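You operate a simulated robot arm through the tools that you are given. There is no shell and no other tool. Be economical: measure what you need, move in short steps, check, and stop when the job is done.

The job below is to be done with a simulated robot arm. You get a single attempt, and the scene is never put back.

JOB
Add both cracked walnuts to the lettuce in the spinner.
Fine: lay the lid on the orange placemat meanwhile and put it back on afterwards.

It is judged by the outcome, as a careful person would: the job done as asked, and still so three seconds after it is handed in. It fails if anything else is knocked over, pushed out of place, dropped, spilled or broken. A push-on lid holds only when it is set on centred and level and pressed home; a screw cap is set on level and turned clockwise until tight.

ROBOT AND FRAMES
A 7-joint arm with a two-finger parallel gripper, fixed in place. Base frame: the origin is at the foot of the arm, x ahead of it, y to its left, z up; the work surface is at about z = 0.75. Units: m, degrees, N and s.
With the tool pointing down near the work surface it reaches from about 0.3 to 0.68 m from the base axis. Its first joint turns from -66.0 to 66.0 degrees. Payload 1.57 kg.
The TCP is the grasp point between the finger pads, 0.03 m short of the fingertips. In the tool frame z runs along the fingers and y along their closing line. The gripper opens to 0.11 m. The fingers are 0.024 m wide and 0.012 m thick; the gripper's body (0.048 by 0.112 m) begins 0.078 m behind the TCP.
Orientation is told as [roll, pitch, yaw] about the base's x, y, z axes, in that order, counted from this pose: with the fingers straight down and closing along the base's y, the tool's x points along the base's -x, its y along +y and its z along -z.

CONTROLS
- The arm moves only by the tool drive_tool. Its argument "series" is one flat list of numbers, 7 for each row, row after row: the shift along the tool's x, y, z in units of 50 mm (1.0 is 50 mm), then the turn, a rotation vector about the tool's x, y, z in units of 4 degrees (1.0 is 4 degrees), then the gripper command, from -1 (shut) to 1 (fully open), values between in proportion. In form: [x, y, z, wx, wy, wz, gripper, x, y, z, wx, wy, wz, gripper, ...]. A call has 1 to 10 rows; each row shifts and turns the commanded pose from where the row before left it, along the tool's axes as they then stand. A call with a number of a shift or a turn outside -1 to 1 is refused whole. A row lasts 0.2 s, in which the tool goes at most 0.05 m and 8.6 degrees; a call with a longer step from one row to the next is refused whole, and so is a gripper value outside its range. A pose out of reach is approached as far as the arm can. The call stops where the force on the tool passes 40 N (or 10 N more than at its start, if that is more) or the arm is blocked; 0.2 s more then pass. The fingers move at their own pace (about 0.108 m/s each) and stop on an object; they squeeze with about 25 N. The grip force told is the motor's: it shows also when the fingers shut on nothing. Time passes only in rows, and 0.2 s behind the last, so rows that do not move let the fingers close. The reply holds the time, the measured pose of the TCP, the force on the tool along the base axes, the opening and the grip force, in the units named above and with some noise, with the torque about the TCP (base axes, N m) and any sound that the robot's microphone picked up.
- Cameras (640 x 400 px; columns grow to the right, rows downward): "scene" is fixed at [0.1723, -0.4301, 1.3957]; the picture's right is [0.57, -0.82, 0.00], its down [-0.64, -0.45, -0.63] and it looks along [0.51, 0.36, -0.78] (base axes); focal length 316 px, centre (320, 200). "wrist" rides on the gripper at [0.07, 0.016, -0.141] in the tool frame; the picture's right is [-0.23, 0.97, 0.00], its down [-0.85, -0.20, -0.48] and it looks along [-0.47, -0.11, 0.88] (tool axes); focal length 222 px, centre (320, 200). There is no depth. A picture from a camera that has moved, and an enlarged one, comes with that camera's place and axes in the base frame and with its lens. The place of the scene camera against the robot may be out by one fixed shift of up to 0.025 m in any direction.
- get_image(camera): a new picture of that camera. It takes no simulated time.
- zoom(camera, box): a new picture of the part [left, top, right, bottom] of that camera's present view, enlarged. It takes no simulated time.
- job_done(): hands the job in; it is judged then, once.

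Work in short steps. Places have to be worked out from the pictures, the camera data and where the tool is seen: move nearer, look again, correct. Check each grasp and each placing, and mend what went wrong. You have 120 turns and 64 pictures in all, those below and enlarged ones among them. Open the gripper and draw the arm clear of the work before you hand the job in, unless the task says otherwise; then end with one line.

The tools are called as name(argument=value, ...) on one line, values as JSON. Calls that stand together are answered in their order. drive_tool: Moves the arm, as the interface text tells. Its arguments: {"type":"object","properties":{"series":{"type":"array"}},"required":["series"]} The other tools are called the same way: get_image (camera) takes a picture; zoom (camera, box) takes an enlarged picture of a part of a camera's view; job_done () hands the job in.

At the start:

```text
time: 0.0
position: [0.3184, -0.3619, 1.1556]
tcp_rot: [0.0, 0.0, 0.0]
wrist_force: [-0.9, -0.1, -0.2]
ft_torque: [0.01, 0.01, -0.01]
opening: 0.11
gripper_force: 0.1
```

scene: 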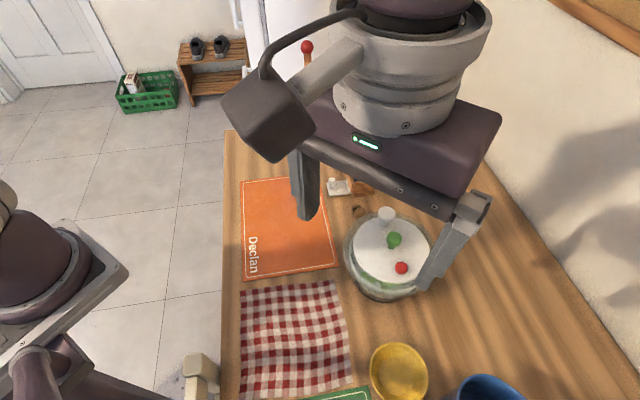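
wrist: 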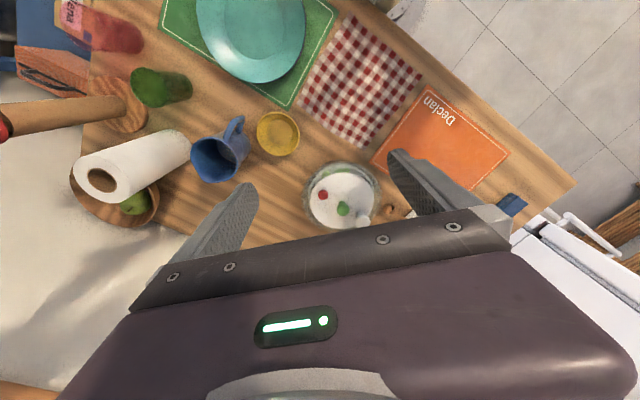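

The lid has two coloured buttons and a knob; the walnuts seem to be near it. I'll zoom into both views for detail.

zoom(camera="scene", box=[300, 160, 460, 310])

zoom(camera="wrist", box=[280, 140, 440, 240])

```text
2.67 times, centred on (380, 235) of scene
camera zoom: at [0.1723, -0.4301, 1.3957], right [0.57, -0.82, 0.0], down [-0.64, -0.45, -0.63], along [0.51, 0.36, -0.78], focal length 843 px, centre (160, 107)
```

zoom: 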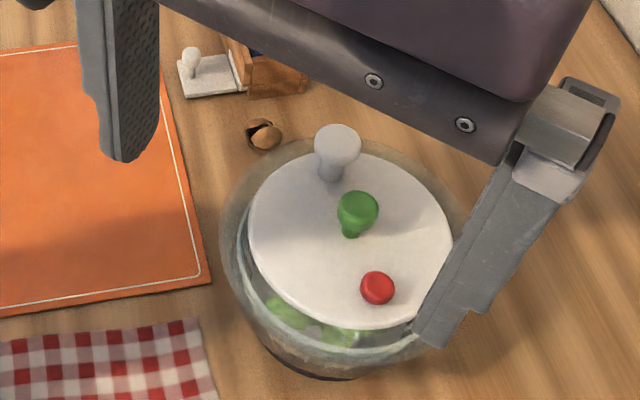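

```text
4.00 times, centred on (360, 190) of wrist
camera zoom: at [0.2496, -0.3452, 1.2956], right [0.23, 0.97, 0.0], down [0.85, -0.2, 0.48], along [0.47, -0.11, -0.88], focal length 888 px, centre (160, 240)
```

zoom: 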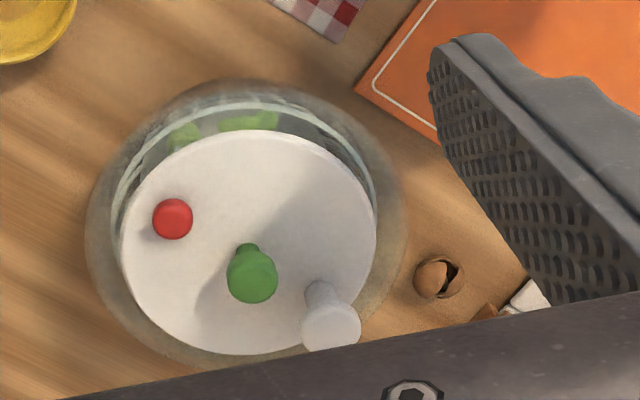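

I see one walnut at the spinner's side near the placemat and need a clear view. I'll shift the arm to the left (+y), staying high.

drive_tool(series=[0, 1, 0, 0, 0, 0, 1, 0, 1, 0, 0, 0, 0, 1, 0, 1, 0, 0, 0, 0, 1, 0, 1, 0, 0, 0, 0, 1, 0, 1, 0, 0, 0, 0, 1, 0, 1, 0, 0, 0, 0, 1])

get_image(camera="scene")

get_image(camera="wrist")

```text
time: 1.4
position: [0.3179, -0.0611, 1.1563]
tcp_rot: [0.0, 0.0, 0.0]
wrist_force: [1.0, -0.7, -0.6]
ft_torque: [-0.01, -0.05, -0.01]
opening: 0.1098
gripper_force: 0.0
```

```text
59 pictures are left
```

scene: 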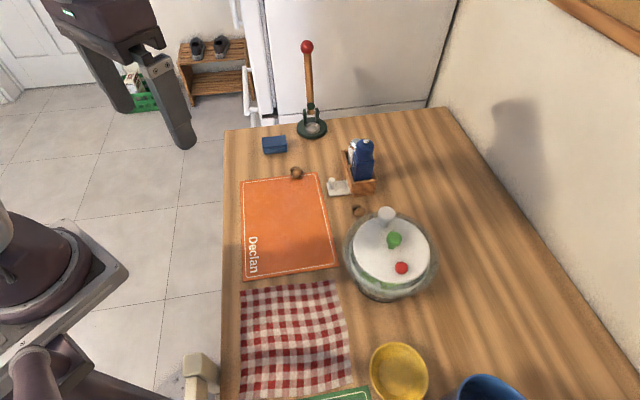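

```text
58 pictures are left
camera wrist: at [0.2491, -0.045, 1.2961], right [0.23, 0.97, 0.0], down [0.86, -0.2, 0.48], along [0.47, -0.11, -0.88], focal length 222 px, centre (320, 200)
```

wrist: 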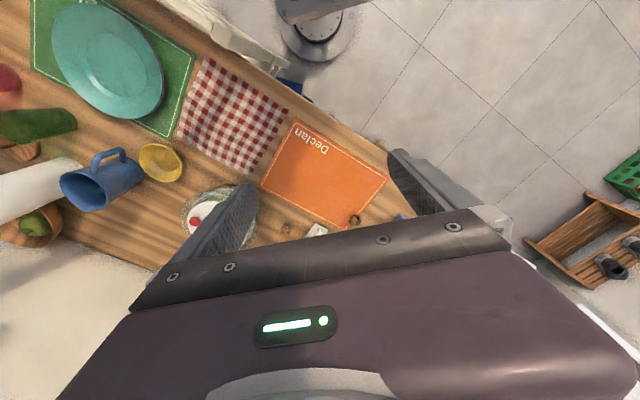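

zoom(camera="scene", box=[230, 120, 390, 220])

zoom(camera="scene", box=[320, 190, 464, 310])

```text
4.00 times, centred on (310, 170) of scene
camera zoom: at [0.1722, -0.4301, 1.3957], right [0.57, -0.82, 0.0], down [-0.64, -0.45, -0.63], along [0.51, 0.36, -0.78], focal length 1265 px, centre (360, 320)
```

zoom: 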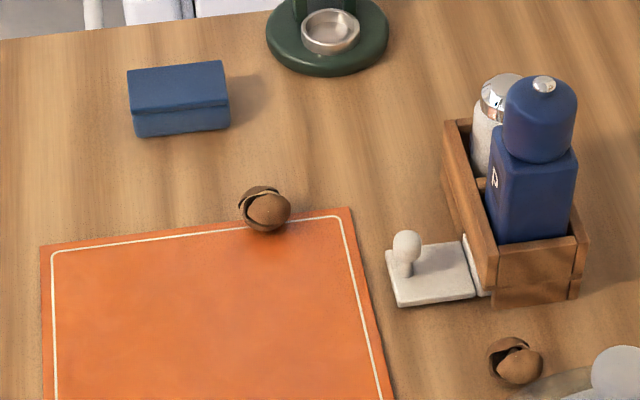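

```text
3.33 times, centred on (392, 250) of scene
camera zoom: at [0.1722, -0.4301, 1.3957], right [0.57, -0.82, 0.0], down [-0.64, -0.45, -0.63], along [0.51, 0.36, -0.78], focal length 1054 px, centre (80, 33)
```

zoom: 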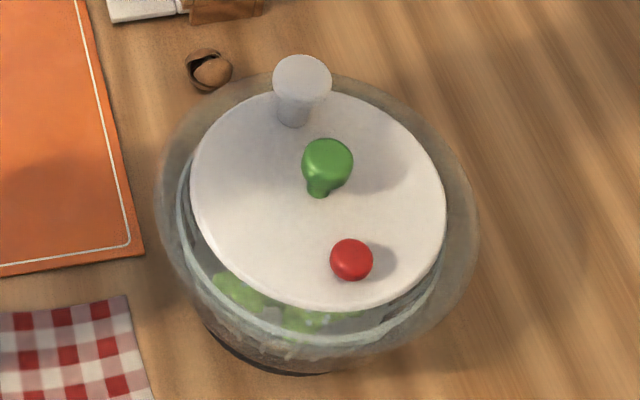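

Two cracked walnuts: one on the mat's far corner (~0.63,-0.03), one between spinner and salt box (~0.61,-0.24). The green knob is the lid's centre, with the crank and red button in line along about (1,1). I'll go back over the spinner and yaw the tool +45° so the fingers straddle that line.

drive_tool(series=[0, -1, 0, 0, 0, 0, 1, 0, -1, 0, 0, 0, 0, 1, 0, -1, 0, 0, 0, 0, 1, 0, -1, 0, 0, 0, 0, 1, 0, -1, 0, 0, 0, 0, 1, 0, -1, 0, 0, 0, 0, 1, 0, 0, 0, 0, 0, -1, 1, 0, 0, 0, 0, 0, -1, 1, 0, 0, 0, 0, 0, -1, 1, 0, 0, 0, 0, 0, -1, 1])

drive_tool(series=[0, 0, 0, 0, 0, -1, 1, 0, 0, 0, 0, 0, -1, 1, 0, 0, 0, 0, 0, -1, 1, 0, 0, 0, 0, 0, -1, 1, 0, 0, 0, 0, 0, -1, 1, 0, 0, 0, 0, 0, -1, 1, 0, 0, 0, 0, 0, -1, 1, 0, 0, 0, 0, 0, -0.25, 1, -1, 0, 0, 0, 0, 0, 1, -1, 0, 0, 0, 0, 0, 1])

get_image(camera="wrist")

```text
time: 3.6
position: [0.318, -0.3624, 1.1541]
tcp_rot: [-0.1, 0.1, 15.9]
wrist_force: [0.7, 0.4, 0.6]
ft_torque: [0.0, 0.03, -0.02]
opening: 0.1099
gripper_force: 0.1
```

```text
time: 5.8
position: [0.3912, -0.2907, 1.1554]
tcp_rot: [-0.1, 0.0, 45.0]
wrist_force: [1.1, -0.5, 0.1]
ft_torque: [-0.02, 0.01, 0.02]
opening: 0.11
gripper_force: 0.1
```

```text
55 pictures are left
camera wrist: at [0.3302, -0.3278, 1.2948], right [-0.53, 0.85, 0.0], down [0.75, 0.46, 0.48], along [0.41, 0.25, -0.88], focal length 222 px, centre (320, 200)
```

wrist: 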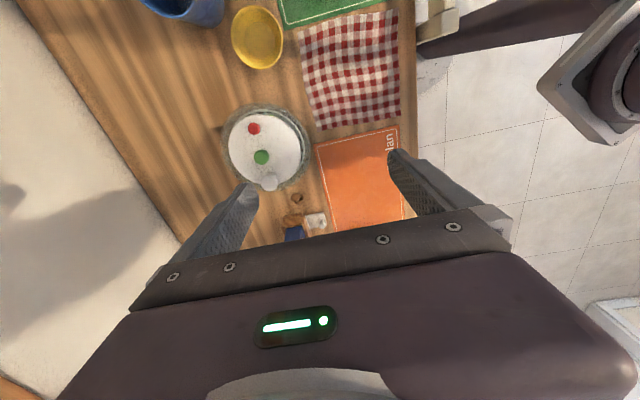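

The knob triangulates to about (0.487,-0.352,0.915), and the crank–button line really is at 45°. I'll move above it to z≈1.03 and look again.

drive_tool(series=[-0.1, -0.444, 0.5, 0, 0, 0, 1, -0.1, -0.444, 0.5, 0, 0, 0, 1, -0.1, -0.444, 0.5, 0, 0, 0, 1, -0.1, -0.444, 0.5, 0, 0, 0, 1, -0.1, -0.444, 0.5, 0, 0, 0, 1])

get_image(camera="wrist")

zoom(camera="scene", box=[300, 130, 492, 310])

```text
time: 7.0
position: [0.4867, -0.3519, 1.0284]
tcp_rot: [0.0, -0.1, 45.0]
wrist_force: [0.7, -0.1, 0.1]
ft_torque: [0.01, -0.01, 0.01]
opening: 0.1102
gripper_force: 0.0
```

```text
54 pictures are left
camera wrist: at [0.4259, -0.3896, 1.1702], right [-0.53, 0.85, 0.0], down [0.75, 0.46, 0.48], along [0.41, 0.25, -0.88], focal length 222 px, centre (320, 200)
```

wrist: 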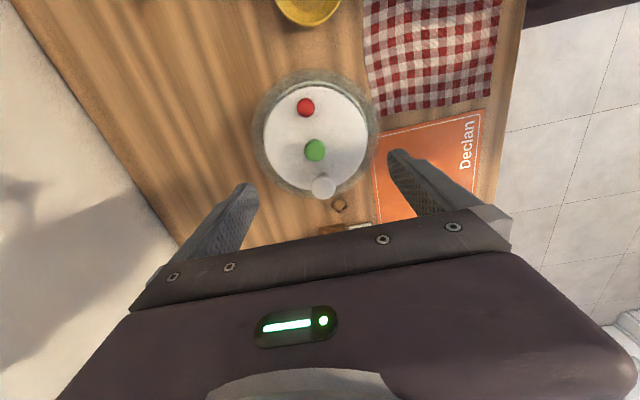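

```text
2.22 times, centred on (396, 220) of scene
camera zoom: at [0.1723, -0.4301, 1.3956], right [0.57, -0.82, 0.0], down [-0.64, -0.45, -0.63], along [0.51, 0.36, -0.78], focal length 703 px, centre (151, 156)
```

zoom: 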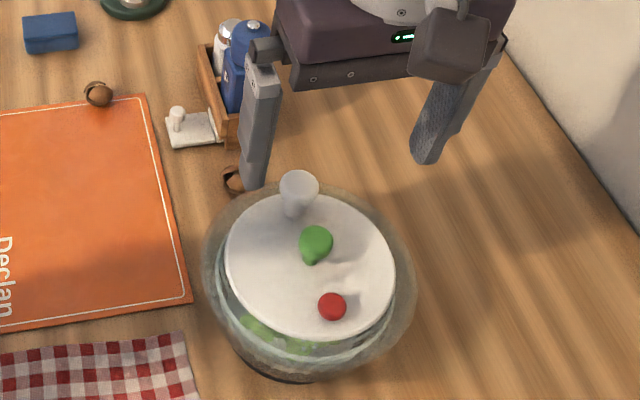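

Knob refined to about (0.4945,-0.354,0.90), with the crank knob top ~0.92 clear of the finger line. Lowering to z≈0.97 with a small correction and looking again.

drive_tool(series=[-0.04, -0.07, 0.58, 0, 0, 0, 1, -0.04, -0.07, 0.58, 0, 0, 0, 1])

get_image(camera="wrist")

zoom(camera="scene", box=[300, 130, 492, 310])

```text
time: 7.6
position: [0.4943, -0.3545, 0.9726]
tcp_rot: [0.0, 0.0, 45.0]
wrist_force: [-0.4, 0.3, -0.6]
ft_torque: [-0.02, -0.03, 0.02]
opening: 0.1097
gripper_force: 0.1
```

```text
52 pictures are left
camera wrist: at [0.4336, -0.3918, 1.1123], right [-0.53, 0.85, 0.0], down [0.75, 0.46, 0.48], along [0.41, 0.25, -0.88], focal length 222 px, centre (320, 200)
```

wrist: 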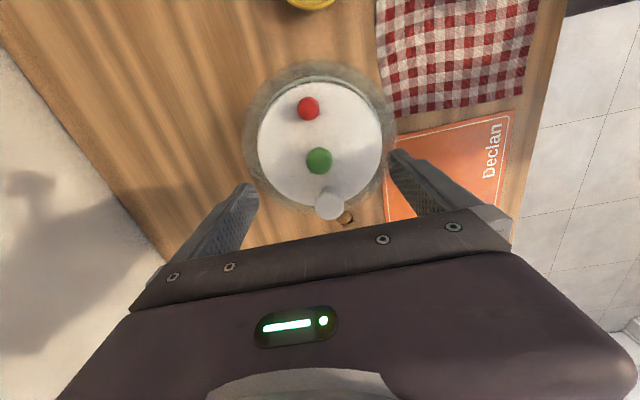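

```text
2.22 times, centred on (396, 220) of scene
camera zoom: at [0.1723, -0.4301, 1.3956], right [0.57, -0.82, 0.0], down [-0.64, -0.45, -0.63], along [0.51, 0.36, -0.78], focal length 703 px, centre (151, 156)
```

zoom: 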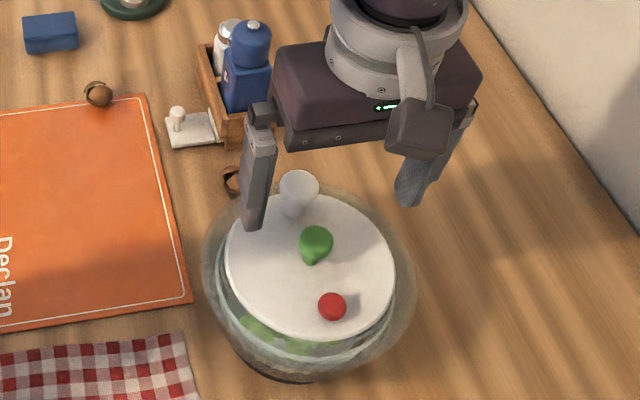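

The knob is centred with z≈0.90 and ~26 mm wide. Lowering to z≈0.917 and checking tip clearance over the lid.

drive_tool(series=[0, -0.04, 0.56, 0, 0, 0, 1, 0, 0, 0.56, 0, 0, 0, 1])

zoom(camera="wrist", box=[200, 80, 440, 240])

zoom(camera="scene", box=[320, 170, 464, 300])

```text
time: 8.2
position: [0.4956, -0.3554, 0.9147]
tcp_rot: [0.0, 0.0, 45.0]
wrist_force: [0.1, -0.4, -0.2]
ft_torque: [0.02, 0.05, 0.03]
opening: 0.1102
gripper_force: 0.1
```

```text
2.50 times, centred on (320, 160) of wrist
camera zoom: at [0.4349, -0.3923, 1.0556], right [-0.53, 0.85, 0.0], down [0.75, 0.46, 0.48], along [0.41, 0.25, -0.88], focal length 555 px, centre (320, 300)
```

zoom: 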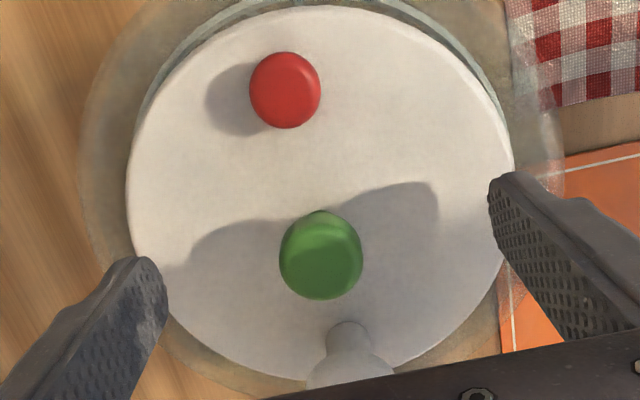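

```text
3.08 times, centred on (392, 235) of scene
camera zoom: at [0.1723, -0.4301, 1.3956], right [0.57, -0.82, 0.0], down [-0.64, -0.45, -0.63], along [0.51, 0.36, -0.78], focal length 973 px, centre (98, 92)
```

zoom: 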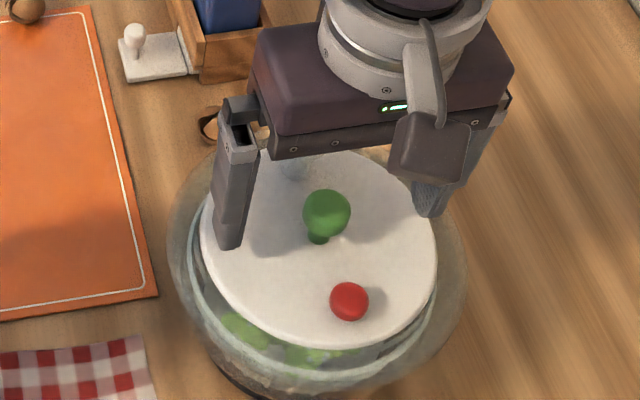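

Fingertips are still above the lid (lid ≈0.87, bulb ≈0.895). Down 9 mm and close on the knob.

drive_tool(series=[0, 0, 0.18, 0, 0, 0, 1, 0, 0, 0, 0, 0, 0, 0, 0, 0, 0, 0, 0, 0, -0.5, 0, 0, 0, 0, 0, 0, -1, 0, 0, 0, 0, 0, 0, -1, 0, 0, 0, 0, 0, 0, -1])

zoom(camera="wrist", box=[200, 80, 440, 240])

```text
time: 9.6
position: [0.495, -0.3544, 0.9059]
tcp_rot: [0.0, 0.0, 45.0]
wrist_force: [-0.3, 0.7, 0.1]
ft_torque: [0.0, -0.06, 0.02]
opening: 0.0257
gripper_force: 25.3
heard: snap
```

```text
2.50 times, centred on (320, 160) of wrist
camera zoom: at [0.4347, -0.3923, 1.0473], right [-0.53, 0.85, 0.0], down [0.75, 0.46, 0.48], along [0.41, 0.25, -0.88], focal length 555 px, centre (320, 300)
```

zoom: 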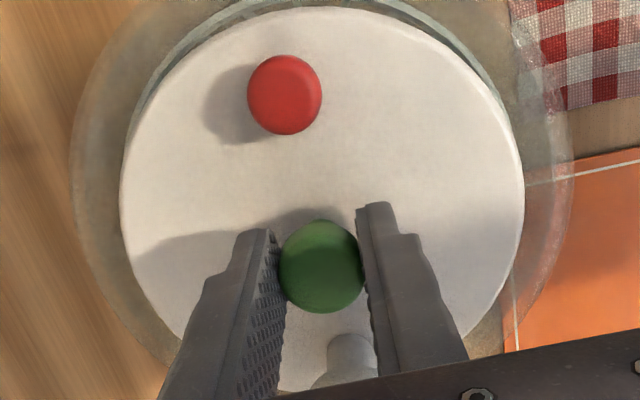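

The knob is gripped (26 mm, 25 N), with a snap heard — perhaps the lid unseating. Lifting gently.

drive_tool(series=[0, 0, -0.1, 0, 0, 0, -1, 0, 0, -0.1, 0, 0, 0, -1, 0, 0, -0.2, 0, 0, 0, -1, 0, 0, -0.3, 0, 0, 0, -1])

zoom(camera="scene", box=[320, 170, 464, 300])

```text
time: 10.6
position: [0.4953, -0.3558, 0.9407]
tcp_rot: [0.1, -0.1, 45.0]
wrist_force: [0.6, 0.1, -1.8]
ft_torque: [0.0, -0.04, -0.01]
opening: 0.0259
gripper_force: 24.8
```

```text
3.08 times, centred on (392, 235) of scene
camera zoom: at [0.1723, -0.4301, 1.3956], right [0.57, -0.82, 0.0], down [-0.64, -0.45, -0.63], along [0.51, 0.36, -0.78], focal length 973 px, centre (98, 92)
```

zoom: 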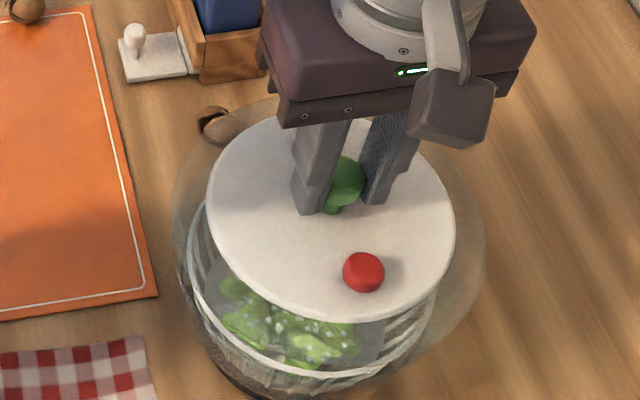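

Lid is held level and free of the bowl; lettuce visible. I raise it to z≈1.0 and carry it over the mat's near half, at about (0.466,-0.109), clear of both walnuts.

drive_tool(series=[0, 0, -0.55, 0, 0, 0, -1, 0, 0, -0.55, 0, 0, 0, -1, -0.511, 0.648, 0, 0, 0, 0, -1, -0.511, 0.648, 0, 0, 0, 0, -1, -0.511, 0.648, 0, 0, 0, 0, -1, -0.511, 0.648, 0, 0, 0, 0, -1, -0.511, 0.648, 0, 0, 0, 0, -1, -0.511, 0.648, 0, 0, 0, 0, -1])

get_image(camera="scene")

get_image(camera="wrist")

```text
time: 12.4
position: [0.4671, -0.1083, 0.9959]
tcp_rot: [0.0, 0.0, 44.8]
wrist_force: [0.2, 0.4, -1.2]
ft_torque: [-0.04, 0.02, 0.0]
opening: 0.0259
gripper_force: 25.1
```

```text
46 pictures are left
```

scene: 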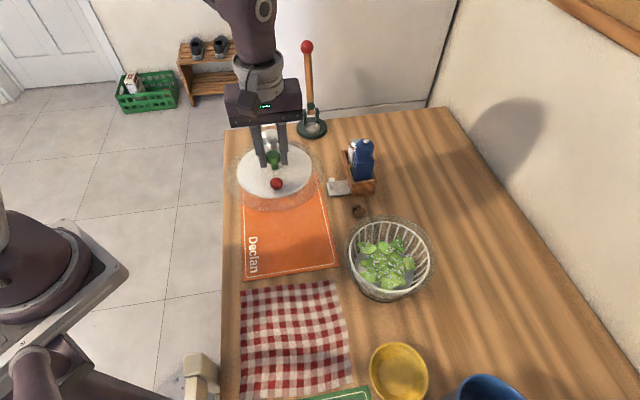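

```text
45 pictures are left
camera wrist: at [0.4061, -0.1458, 1.1373], right [-0.53, 0.85, 0.0], down [0.75, 0.46, 0.48], along [0.41, 0.25, -0.88], focal length 222 px, centre (320, 200)
```

wrist: 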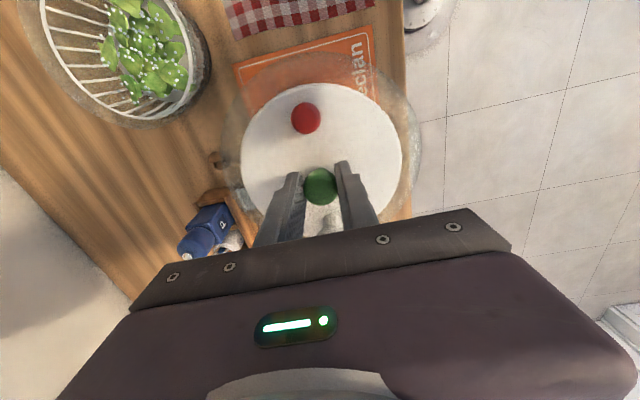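

The lid has a wide clear flange (~0.19 m) and is centred over the mat's width, clear of both walnuts. Lowering to z≈0.845.

drive_tool(series=[0, 0, 0.6, 0, 0, 0, -1, 0, 0, 0.6, 0, 0, 0, -1, 0, 0, 0.6, 0, 0, 0, -1, 0, 0, 0.6, 0, 0, 0, -1, 0, 0, 0.6, 0, 0, 0, -1])

get_image(camera="scene")

```text
time: 13.6
position: [0.4664, -0.1099, 0.8466]
tcp_rot: [0.1, 0.0, 45.0]
wrist_force: [-0.7, 0.3, -2.3]
ft_torque: [0.0, -0.01, 0.0]
opening: 0.0259
gripper_force: 24.7
```

```text
44 pictures are left
```

scene: 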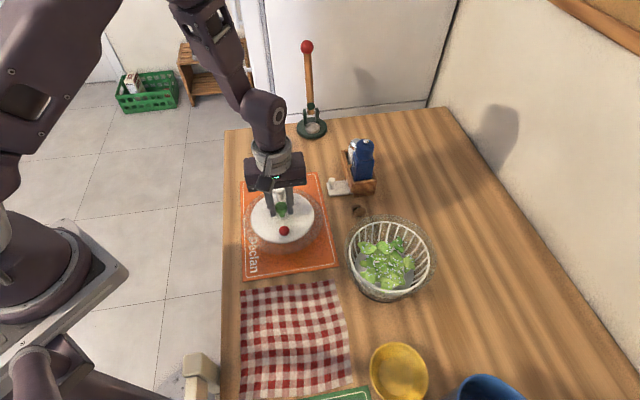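

Well placed over the mat. Lowering in small steps until contact shows in the force.

drive_tool(series=[0, 0, 0.1, 0, 0, 0, -1, 0, 0, 0.1, 0, 0, 0, -1, 0, 0, 0.1, 0, 0, 0, -1, 0, 0, 0.1, 0, 0, 0, -1])

drive_tool(series=[0, 0, 0.1, 0, 0, 0, -1, 0, 0, 0.1, 0, 0, 0, -1])

```text
time: 14.6
position: [0.4663, -0.1098, 0.8254]
tcp_rot: [0.0, 0.0, 45.0]
wrist_force: [-0.8, 0.2, -1.3]
ft_torque: [-0.02, 0.03, 0.01]
opening: 0.0259
gripper_force: 25.2
```

```text
time: 15.2
position: [0.4652, -0.1098, 0.8168]
tcp_rot: [0.0, 0.0, 45.1]
wrist_force: [0.0, 0.5, -1.4]
ft_torque: [0.0, -0.03, 0.0]
opening: 0.0256
gripper_force: 25.1
```

Not yet touching; continuing in 3 mm steps.

drive_tool(series=[0, 0, 0.06, 0, 0, 0, -1, 0, 0, 0.06, 0, 0, 0, -1])

drive_tool(series=[0, 0, 0.06, 0, 0, 0, -1])

drive_tool(series=[0, 0, 0.06, 0, 0, 0, -1])

zoom(camera="scene", box=[220, 150, 380, 290])

```text
time: 15.8
position: [0.4663, -0.1094, 0.8111]
tcp_rot: [-0.1, 0.0, 44.9]
wrist_force: [-3.7, 0.2, 17.1]
ft_torque: [0.1, 0.08, 0.03]
opening: 0.026
gripper_force: 24.9
```

```text
time: 16.2
position: [0.4665, -0.1092, 0.8086]
tcp_rot: [-0.1, -0.1, 44.9]
wrist_force: [-2.8, 1.6, 29.0]
ft_torque: [0.14, 0.02, 0.07]
opening: 0.026
gripper_force: 24.8
```

```text
time: 16.6
position: [0.4662, -0.1106, 0.8044]
tcp_rot: [0.0, 0.0, 45.0]
wrist_force: [0.7, -0.5, 30.0]
ft_torque: [0.03, -0.1, -0.01]
opening: 0.026
gripper_force: 25.0
```

```text
2.86 times, centred on (300, 220) of scene
camera zoom: at [0.1718, -0.43, 1.3957], right [0.57, -0.82, 0.0], down [-0.64, -0.45, -0.63], along [0.51, 0.36, -0.78], focal length 904 px, centre (377, 143)
```

zoom: 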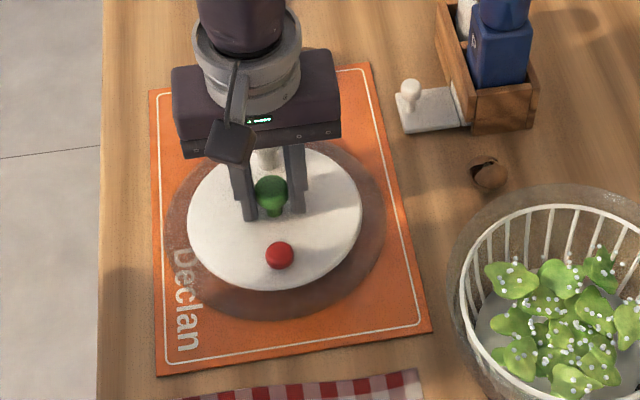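

Lid sits on the mat (contact at ~0.811, then fingers slid a few mm). I ease up 5 mm, then open and rise.

drive_tool(series=[0, 0, -0.1, 0, 0, 0, -1, 0, 0, 0, 0, 0, 0, -0.3, 0, 0, 0, 0, 0, 0, 0, 0, 0, 0, 0, 0, 0, 0.2])

drive_tool(series=[0, 0, -0.3, 0, 0, 0, 0.2, 0, 0, -0.6, 0, 0, 0, 0.2, 0, 0, -1, 0, 0, 0, 0.2, 0, 0, -1, 0, 0, 0, 0.2])

get_image(camera="scene")

get_image(camera="wrist")

```text
time: 17.6
position: [0.4658, -0.1081, 0.8091]
tcp_rot: [0.1, 0.1, 44.9]
wrist_force: [-1.1, 0.2, -0.4]
ft_torque: [-0.01, 0.02, 0.01]
opening: 0.0658
gripper_force: 0.1
```

```text
time: 18.6
position: [0.4667, -0.1096, 0.9555]
tcp_rot: [0.0, 0.0, 45.0]
wrist_force: [0.2, 0.9, 0.4]
ft_torque: [0.0, -0.02, 0.01]
opening: 0.066
gripper_force: 0.0
```

```text
42 pictures are left
```

scene: 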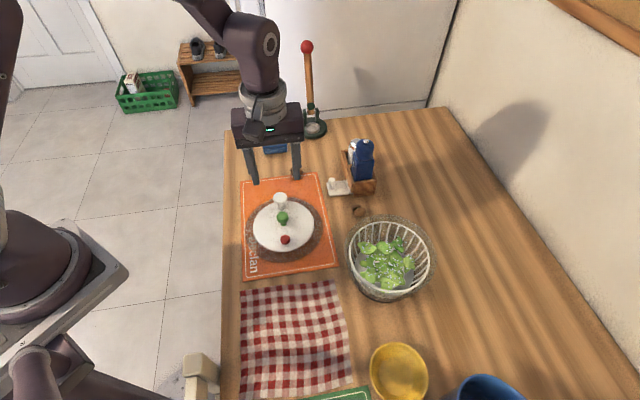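

```text
41 pictures are left
camera wrist: at [0.4053, -0.1475, 1.0962], right [-0.53, 0.85, 0.0], down [0.75, 0.46, 0.48], along [0.41, 0.25, -0.88], focal length 222 px, centre (320, 200)
```

wrist: 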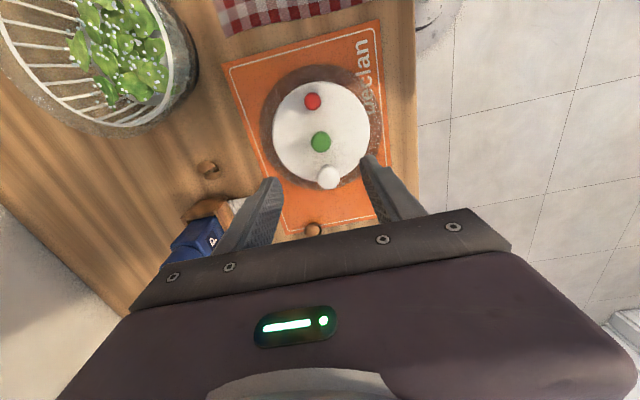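

Lid rests flat on the mat. Walnut B works out to ≈(0.602,-0.229); the gap between bowl and box suits a yaw of ~20°. Moving above it.

drive_tool(series=[-0.06, -0.9, 0, 0, 0, 0, 0.2, -0.06, -0.9, 0, 0, 0, 0, 0.2, -0.06, -0.9, 0, 0, 0, 0, 0.2, -0.06, -0.9, 0, 0, 0, 0, 0.2])

drive_tool(series=[0, 0, 0, 0, 0, 1, 0.2, 0, 0, 0, 0, 0, 1, 0.2, 0, 0, 0, 0, 0, 1, 0.2, 0, 0, 0, 0, 0, 1, 0.2, 0, 0, 0, 0, 0, 1, 0.2, 0, 0, 0, 0, 0, 1, 0.2, 0, 0, 0.8, 0, 0, 0.25, 0.2])

get_image(camera="wrist")

get_image(camera="scene")

```text
time: 19.6
position: [0.6019, -0.2286, 0.9541]
tcp_rot: [0.2, 0.1, 45.0]
wrist_force: [-0.4, 0.4, -0.4]
ft_torque: [-0.01, 0.01, 0.02]
opening: 0.066
gripper_force: 0.2
```

```text
time: 21.2
position: [0.6016, -0.2279, 0.9156]
tcp_rot: [0.0, 0.0, 19.9]
wrist_force: [0.2, 0.9, -0.1]
ft_torque: [-0.02, -0.01, 0.0]
opening: 0.0662
gripper_force: 0.2
```

```text
40 pictures are left
camera wrist: at [0.5311, -0.2365, 1.0561], right [-0.12, 0.99, 0.0], down [0.87, 0.1, 0.48], along [0.48, 0.06, -0.88], focal length 222 px, centre (320, 200)
```

wrist: 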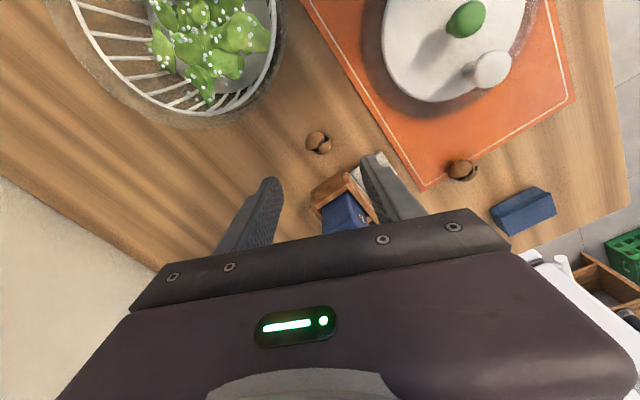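

```text
39 pictures are left
```

scene: 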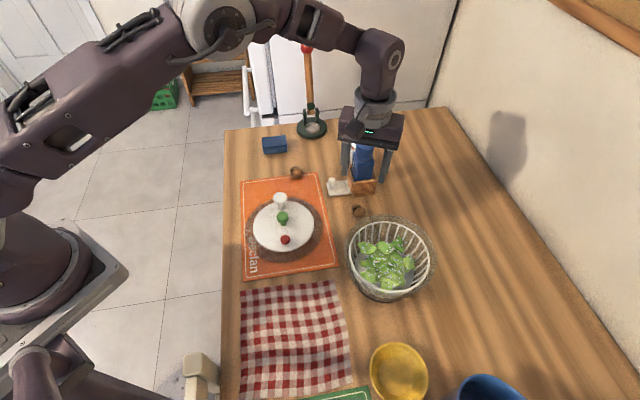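

Walnut B confirmed at ≈(0.604,-0.229). Zooming to see its shape before descending.

zoom(camera="wrist", box=[240, 90, 400, 190])

```text
4.00 times, centred on (320, 140) of wrist
camera zoom: at [0.5311, -0.2365, 1.0561], right [-0.12, 0.99, 0.0], down [0.87, 0.1, 0.48], along [0.48, 0.06, -0.88], focal length 888 px, centre (320, 440)
```

zoom: 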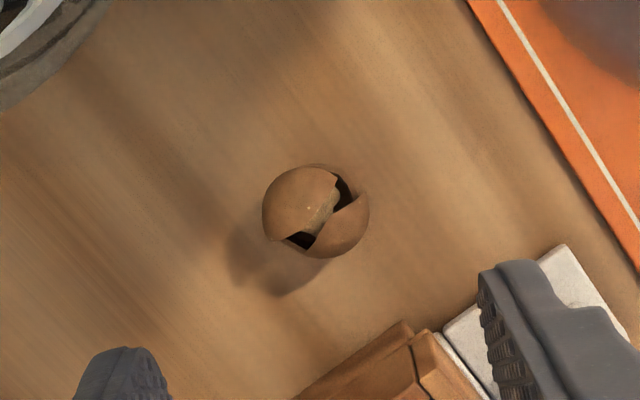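

The nut is ~38 mm across, one body, so TCP z≈0.786 (tips just above the table). Descending.

drive_tool(series=[-0.04, 0, 0.8, 0, 0, 0, 0.2, 0, 0, 0.8, 0, 0, 0, 0.2, 0, 0, 0.5, 0, 0, 0, 0.2])

zoom(camera="wrist", box=[220, 110, 420, 235])

zoom(camera="scene", box=[280, 120, 440, 250])

```text
time: 22.0
position: [0.6035, -0.2284, 0.8087]
tcp_rot: [0.0, -0.1, 19.9]
wrist_force: [-0.4, -0.1, -0.8]
ft_torque: [0.0, 0.06, 0.03]
opening: 0.0662
gripper_force: 0.1
```

```text
3.20 times, centred on (320, 172) of wrist
camera zoom: at [0.5328, -0.2365, 0.9507], right [-0.12, 0.99, 0.0], down [0.87, 0.11, 0.48], along [0.47, 0.06, -0.88], focal length 711 px, centre (320, 288)
```

zoom: 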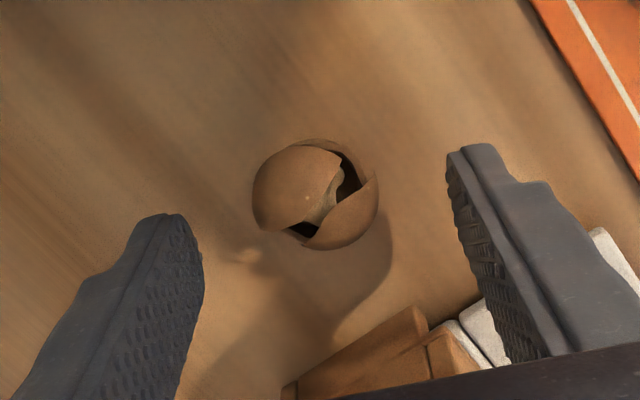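

```text
3.08 times, centred on (360, 185) of scene
camera zoom: at [0.1723, -0.4301, 1.3957], right [0.57, -0.82, 0.0], down [-0.64, -0.45, -0.63], along [0.51, 0.36, -0.78], focal length 973 px, centre (197, 246)
```

zoom: 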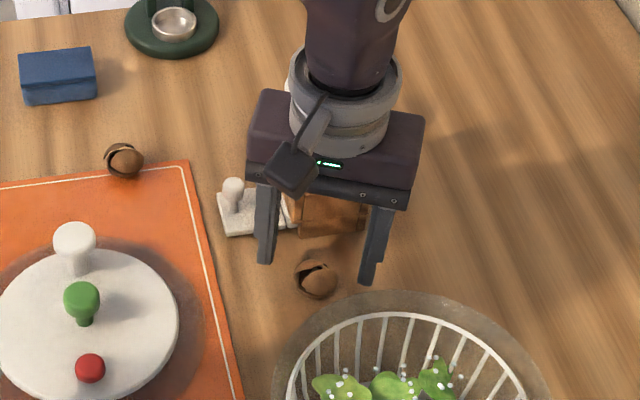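

Nut is centred between the fingers. Descending 22 mm and closing.

drive_tool(series=[0, -0.03, 0.25, 0, 0, 0, 0.2, 0, 0, 0.2, 0, 0, 0, 0.2, 0, 0, 0, 0, 0, 0, -0.1, 0, 0, 0, 0, 0, 0, -0.3, 0, 0, 0, 0, 0, 0, -0.4, 0, 0, 0, 0, 0, 0, -0.4])

zoom(camera="wrist", box=[220, 110, 420, 235])

```text
time: 23.4
position: [0.6051, -0.2291, 0.7874]
tcp_rot: [0.1, 0.0, 19.9]
wrist_force: [0.1, 0.2, 0.3]
ft_torque: [-0.05, 0.01, 0.0]
opening: 0.0329
gripper_force: 0.1
```

```text
3.20 times, centred on (320, 172) of wrist
camera zoom: at [0.5335, -0.2379, 0.9285], right [-0.12, 0.99, 0.0], down [0.87, 0.1, 0.48], along [0.48, 0.06, -0.88], focal length 711 px, centre (320, 288)
```

zoom: 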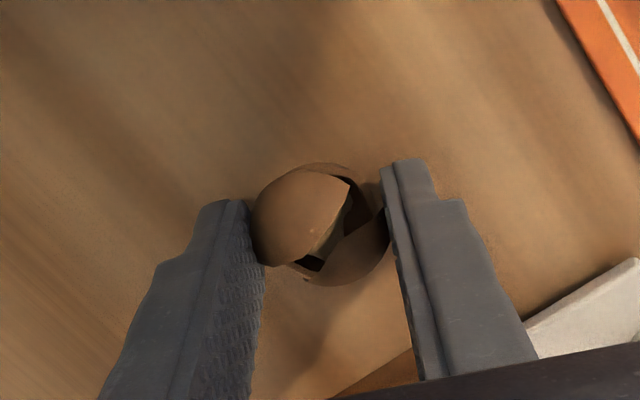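

At 33 mm there's no contact yet. Closing further in steps.

drive_tool(series=[0, 0, 0, 0, 0, 0, -0.5, 0, 0, 0, 0, 0, 0, -0.5])

```text
time: 24.0
position: [0.6048, -0.2287, 0.7869]
tcp_rot: [0.0, 0.1, 20.0]
wrist_force: [-0.5, -0.3, -0.9]
ft_torque: [0.0, -0.03, 0.03]
opening: 0.0284
gripper_force: 5.6
```

Contact at 28.4 mm with 5.6 N: a partial command gives a gentle grip. A bit more squeeze, then a test lift.

drive_tool(series=[0, 0, 0, 0, 0, 0, -0.55, 0, 0, 0, 0, 0, 0, -0.55, 0, 0, -0.2, 0, 0, 0, -0.55, 0, 0, -0.4, 0, 0, 0, -0.55])

zoom(camera="wrist", box=[220, 110, 420, 235])

```text
time: 25.0
position: [0.6048, -0.2291, 0.8177]
tcp_rot: [-0.1, 0.0, 20.1]
wrist_force: [0.0, -0.2, -0.4]
ft_torque: [-0.02, -0.02, 0.0]
opening: 0.0261
gripper_force: 24.8
```

```text
3.20 times, centred on (320, 172) of wrist
camera zoom: at [0.5344, -0.2377, 0.9587], right [-0.12, 0.99, 0.0], down [0.87, 0.1, 0.48], along [0.48, 0.06, -0.88], focal length 711 px, centre (320, 288)
```

zoom: 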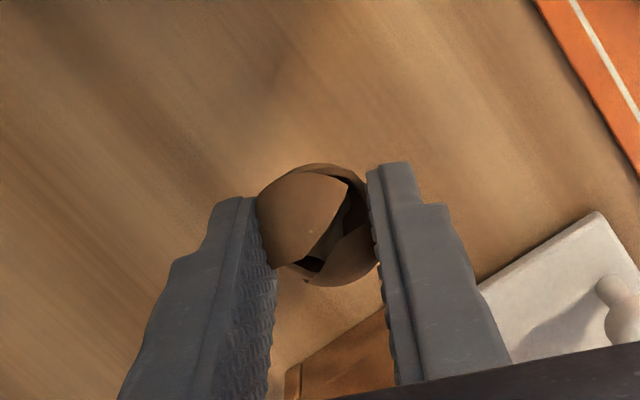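

Held and lifted. Raising to z≈0.95 and carrying it above the bowl's centre.

drive_tool(series=[0, 0, -0.8, 0, 0, 0, -0.55, 0, 0, -0.9, 0, 0, 0, -0.55, 0, 0, -0.9, 0, 0, 0, -0.55, 0.73, -0.405, 0, 0, 0, 0, -0.55, 0.73, -0.405, 0, 0, 0, 0, -0.55, 0.73, -0.405, 0, 0, 0, 0, -0.55, 0.73, -0.405, 0, 0, 0, 0, -0.55])

get_image(camera="wrist")

zoom(camera="scene", box=[310, 150, 470, 310])

```text
time: 26.6
position: [0.4952, -0.3553, 0.9474]
tcp_rot: [0.0, 0.0, 20.0]
wrist_force: [-0.2, 0.3, 0.2]
ft_torque: [0.04, -0.02, 0.0]
opening: 0.0262
gripper_force: 25.2
```

```text
33 pictures are left
camera wrist: at [0.4243, -0.3628, 1.0888], right [-0.12, 0.99, 0.0], down [0.87, 0.1, 0.48], along [0.48, 0.06, -0.88], focal length 222 px, centre (320, 200)
```

wrist: 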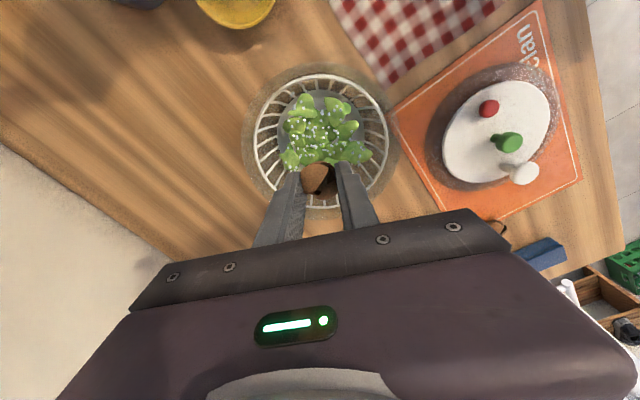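

```text
2.50 times, centred on (390, 230) of scene
camera zoom: at [0.1723, -0.4301, 1.3956], right [0.57, -0.82, 0.0], down [-0.64, -0.45, -0.63], along [0.51, 0.36, -0.78], focal length 791 px, centre (145, 125)
```

zoom: 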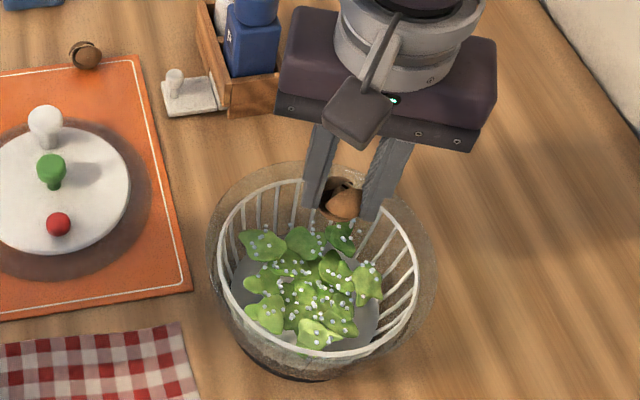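

Nut is over the basket's centre. Lowering into the basket toward the lettuce, watching the force.

drive_tool(series=[0.1, 0, 0.6, 0, 0, 0, -0.55, 0, 0, 0.6, 0, 0, 0, -0.55, 0, 0, 0.5, 0, 0, 0, -0.55, 0, 0, 0.4, 0, 0, 0, -0.55])

get_image(camera="wrist")

zoom(camera="scene", box=[310, 150, 470, 310])

```text
time: 27.6
position: [0.4905, -0.3571, 0.8421]
tcp_rot: [-0.1, 0.1, 20.0]
wrist_force: [0.7, -0.5, -0.4]
ft_torque: [0.0, 0.0, -0.04]
opening: 0.0263
gripper_force: 25.5
```

```text
31 pictures are left
camera wrist: at [0.4192, -0.365, 0.9834], right [-0.12, 0.99, 0.0], down [0.87, 0.11, 0.48], along [0.48, 0.06, -0.88], focal length 222 px, centre (320, 200)
```

wrist: 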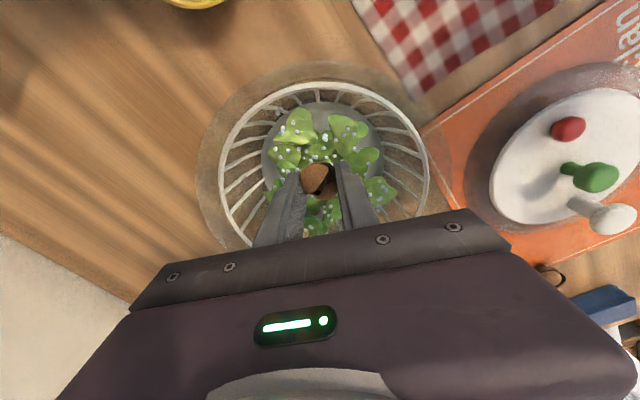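

```text
2.50 times, centred on (390, 230) of scene
camera zoom: at [0.1723, -0.4301, 1.3957], right [0.57, -0.82, 0.0], down [-0.64, -0.45, -0.63], along [0.51, 0.36, -0.78], focal length 791 px, centre (145, 125)
```

zoom: 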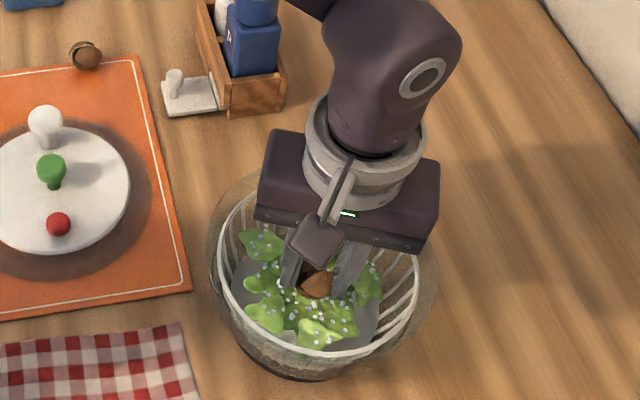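

Over the lettuce, no contact. Lowering in small steps.

drive_tool(series=[0, 0, 0.12, 0, 0, 0, -0.55, 0, 0, 0.12, 0, 0, 0, -0.55])

drive_tool(series=[0, 0, 0.1, 0, 0, 0, -0.55, 0, 0, 0.1, 0, 0, 0, -0.55])

zoom(camera="wrist", box=[200, 80, 440, 230])

```text
time: 28.2
position: [0.4904, -0.3571, 0.8322]
tcp_rot: [-0.2, -0.2, 20.0]
wrist_force: [-2.9, 1.1, 21.5]
ft_torque: [-0.04, 0.06, -0.02]
opening: 0.0263
gripper_force: 25.3
```

```text
time: 28.8
position: [0.4913, -0.3575, 0.8247]
tcp_rot: [-0.3, -0.1, 19.9]
wrist_force: [-1.9, 0.8, 7.8]
ft_torque: [0.04, 0.05, -0.01]
opening: 0.0268
gripper_force: 25.1
stopped in row 2: the force on the tool passed its limit at 54 N (the readings are from after the stop); the commanded pose is now the measured one
```

```text
2.67 times, centred on (320, 155) of wrist
camera zoom: at [0.4202, -0.3654, 0.9669], right [-0.12, 0.99, 0.0], down [0.87, 0.11, 0.48], along [0.48, 0.05, -0.88], focal length 592 px, centre (320, 320)
```

zoom: 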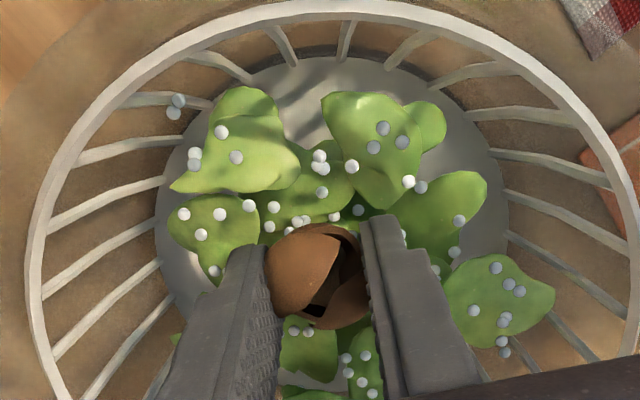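

The nut rests on the lettuce and looks intact. Opening gently and rising.

drive_tool(series=[0, 0, -0.03, 0, 0, 0, -0.4, 0, 0, 0, 0, 0, 0, -0.2, 0, 0, 0, 0, 0, 0, 0, 0, 0, -0.2, 0, 0, 0, 0, 0, 0, -0.5, 0, 0, 0, 0, 0, 0, -0.9, 0, 0, 0, 0.1, 0, 0, -0.9, 0, 0, 0, 0.2])

zoom(camera="scene", box=[310, 150, 470, 310])

get_image(camera="wrist")

```text
time: 30.4
position: [0.4906, -0.3579, 0.9528]
tcp_rot: [-0.2, -0.1, 20.1]
wrist_force: [-0.4, 0.2, 0.2]
ft_torque: [0.03, -0.01, -0.01]
opening: 0.066
gripper_force: 0.1
```

```text
2.50 times, centred on (390, 230) of scene
camera zoom: at [0.1722, -0.4301, 1.3957], right [0.57, -0.82, 0.0], down [-0.64, -0.45, -0.63], along [0.51, 0.36, -0.78], focal length 791 px, centre (145, 125)
```

zoom: 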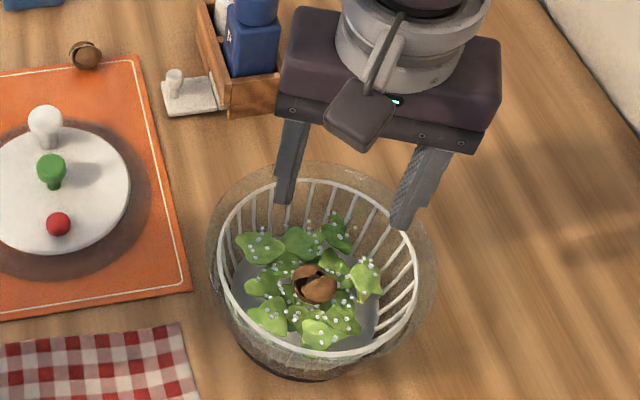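

```text
27 pictures are left
camera wrist: at [0.4199, -0.3651, 1.0933], right [-0.12, 0.99, 0.0], down [0.87, 0.11, 0.48], along [0.48, 0.05, -0.88], focal length 222 px, centre (320, 200)
```

wrist: 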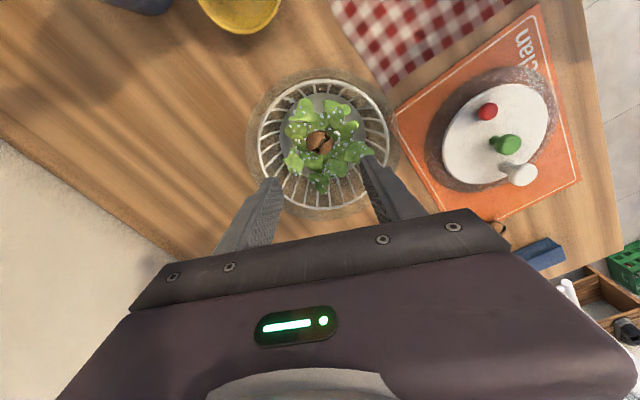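

Walnut B sits in the lettuce. Now moving over walnut A at ≈(0.618,-0.030).

drive_tool(series=[-0.58, 0.66, 0, 0, 0, 0, 0.2, -0.58, 0.66, 0, 0, 0, 0, 0.2, -0.58, 0.66, 0, 0, 0, 0, 0.2, -0.58, 0.66, 0, 0, 0, 0, 0.2, -0.58, 0.66, 0, 0, 0, 0, 0.2, -0.58, 0.66, 0, 0, 0, 0, 0.2, -0.58, 0.66, 0, 0, 0, 0, 0.2, -0.58, 0.66, 0, 0, 0, 0, 0.2, 0, 0, 0.8, 0, 0, 0, 0.2])

get_image(camera="wrist")

```text
time: 32.4
position: [0.6197, -0.0292, 0.9121]
tcp_rot: [-0.1, -0.2, 20.0]
wrist_force: [-0.4, -0.1, -0.8]
ft_torque: [0.0, -0.02, 0.01]
opening: 0.0661
gripper_force: 0.0
```

```text
26 pictures are left
camera wrist: at [0.5484, -0.0365, 1.0523], right [-0.12, 0.99, 0.0], down [0.87, 0.11, 0.48], along [0.48, 0.05, -0.88], focal length 222 px, centre (320, 200)
```

wrist: 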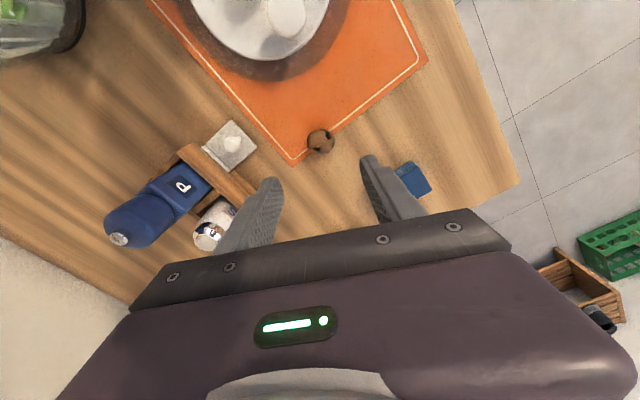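

Walnut A is right on target. Descending to z≈0.81 then 0.788 and checking.

drive_tool(series=[0, 0, 0.8, 0, 0, 0, 0.2, 0, 0, 0.8, 0, 0, 0, 0.2, 0, 0, 0.5, 0, 0, 0, 0.2, 0, 0, 0.35, 0, 0, 0, 0.2])

zoom(camera="wrist", box=[220, 110, 420, 235])

```text
time: 33.4
position: [0.6183, -0.0304, 0.7891]
tcp_rot: [-0.3, -0.1, 20.1]
wrist_force: [-0.2, 0.3, -1.0]
ft_torque: [-0.01, -0.01, -0.01]
opening: 0.066
gripper_force: 0.1
```

```text
3.20 times, centred on (320, 172) of wrist
camera zoom: at [0.5476, -0.0377, 0.9295], right [-0.12, 0.99, 0.0], down [0.87, 0.11, 0.48], along [0.48, 0.05, -0.88], focal length 711 px, centre (320, 288)
```

zoom: 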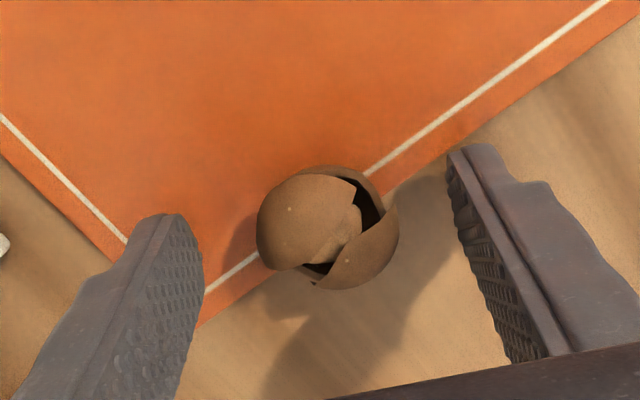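

Centred. Closing with the same gentle sequence.

drive_tool(series=[0, 0.04, 0, 0, 0, 0, -0.1, 0, 0, 0, 0, 0, 0, -0.3, 0, 0, 0, 0, 0, 0, -0.45, 0, 0, 0, 0, 0, 0, -0.5, 0, 0, 0, 0, 0, 0, -0.5])

```text
time: 34.6
position: [0.6177, -0.0281, 0.7902]
tcp_rot: [-0.3, -0.1, 20.0]
wrist_force: [0.3, -0.5, 0.4]
ft_torque: [0.03, -0.01, 0.01]
opening: 0.0285
gripper_force: 0.5
```

Just touching at 28.5 mm. Squeezing slightly more and test-lifting.

drive_tool(series=[0, 0, 0, 0, 0, 0, -0.55, 0, 0, 0, 0, 0, 0, -0.57, 0, 0, 0, 0, 0, 0, -0.57, 0, 0, -0.2, 0, 0, 0, -0.57, 0, 0, -0.4, 0, 0, 0, -0.57])

zoom(camera="wrist", box=[220, 110, 420, 235])

```text
time: 35.8
position: [0.6185, -0.0275, 0.8186]
tcp_rot: [-0.2, -0.1, 19.9]
wrist_force: [-0.8, 0.0, 0.7]
ft_torque: [0.02, 0.0, 0.0]
opening: 0.026
gripper_force: 25.5
```

```text
3.20 times, centred on (320, 172) of wrist
camera zoom: at [0.547, -0.036, 0.9597], right [-0.12, 0.99, 0.0], down [0.87, 0.11, 0.48], along [0.48, 0.05, -0.88], focal length 711 px, centre (320, 288)
```

zoom: 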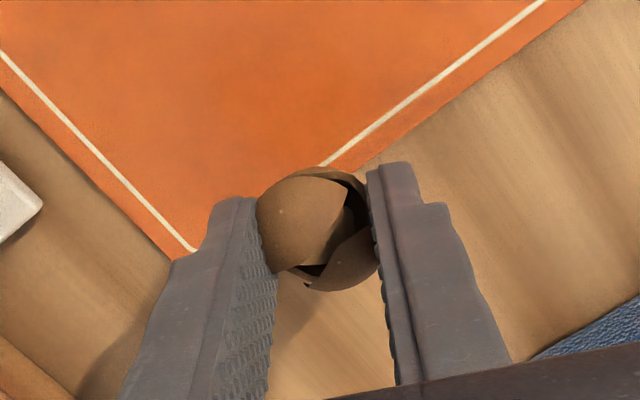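

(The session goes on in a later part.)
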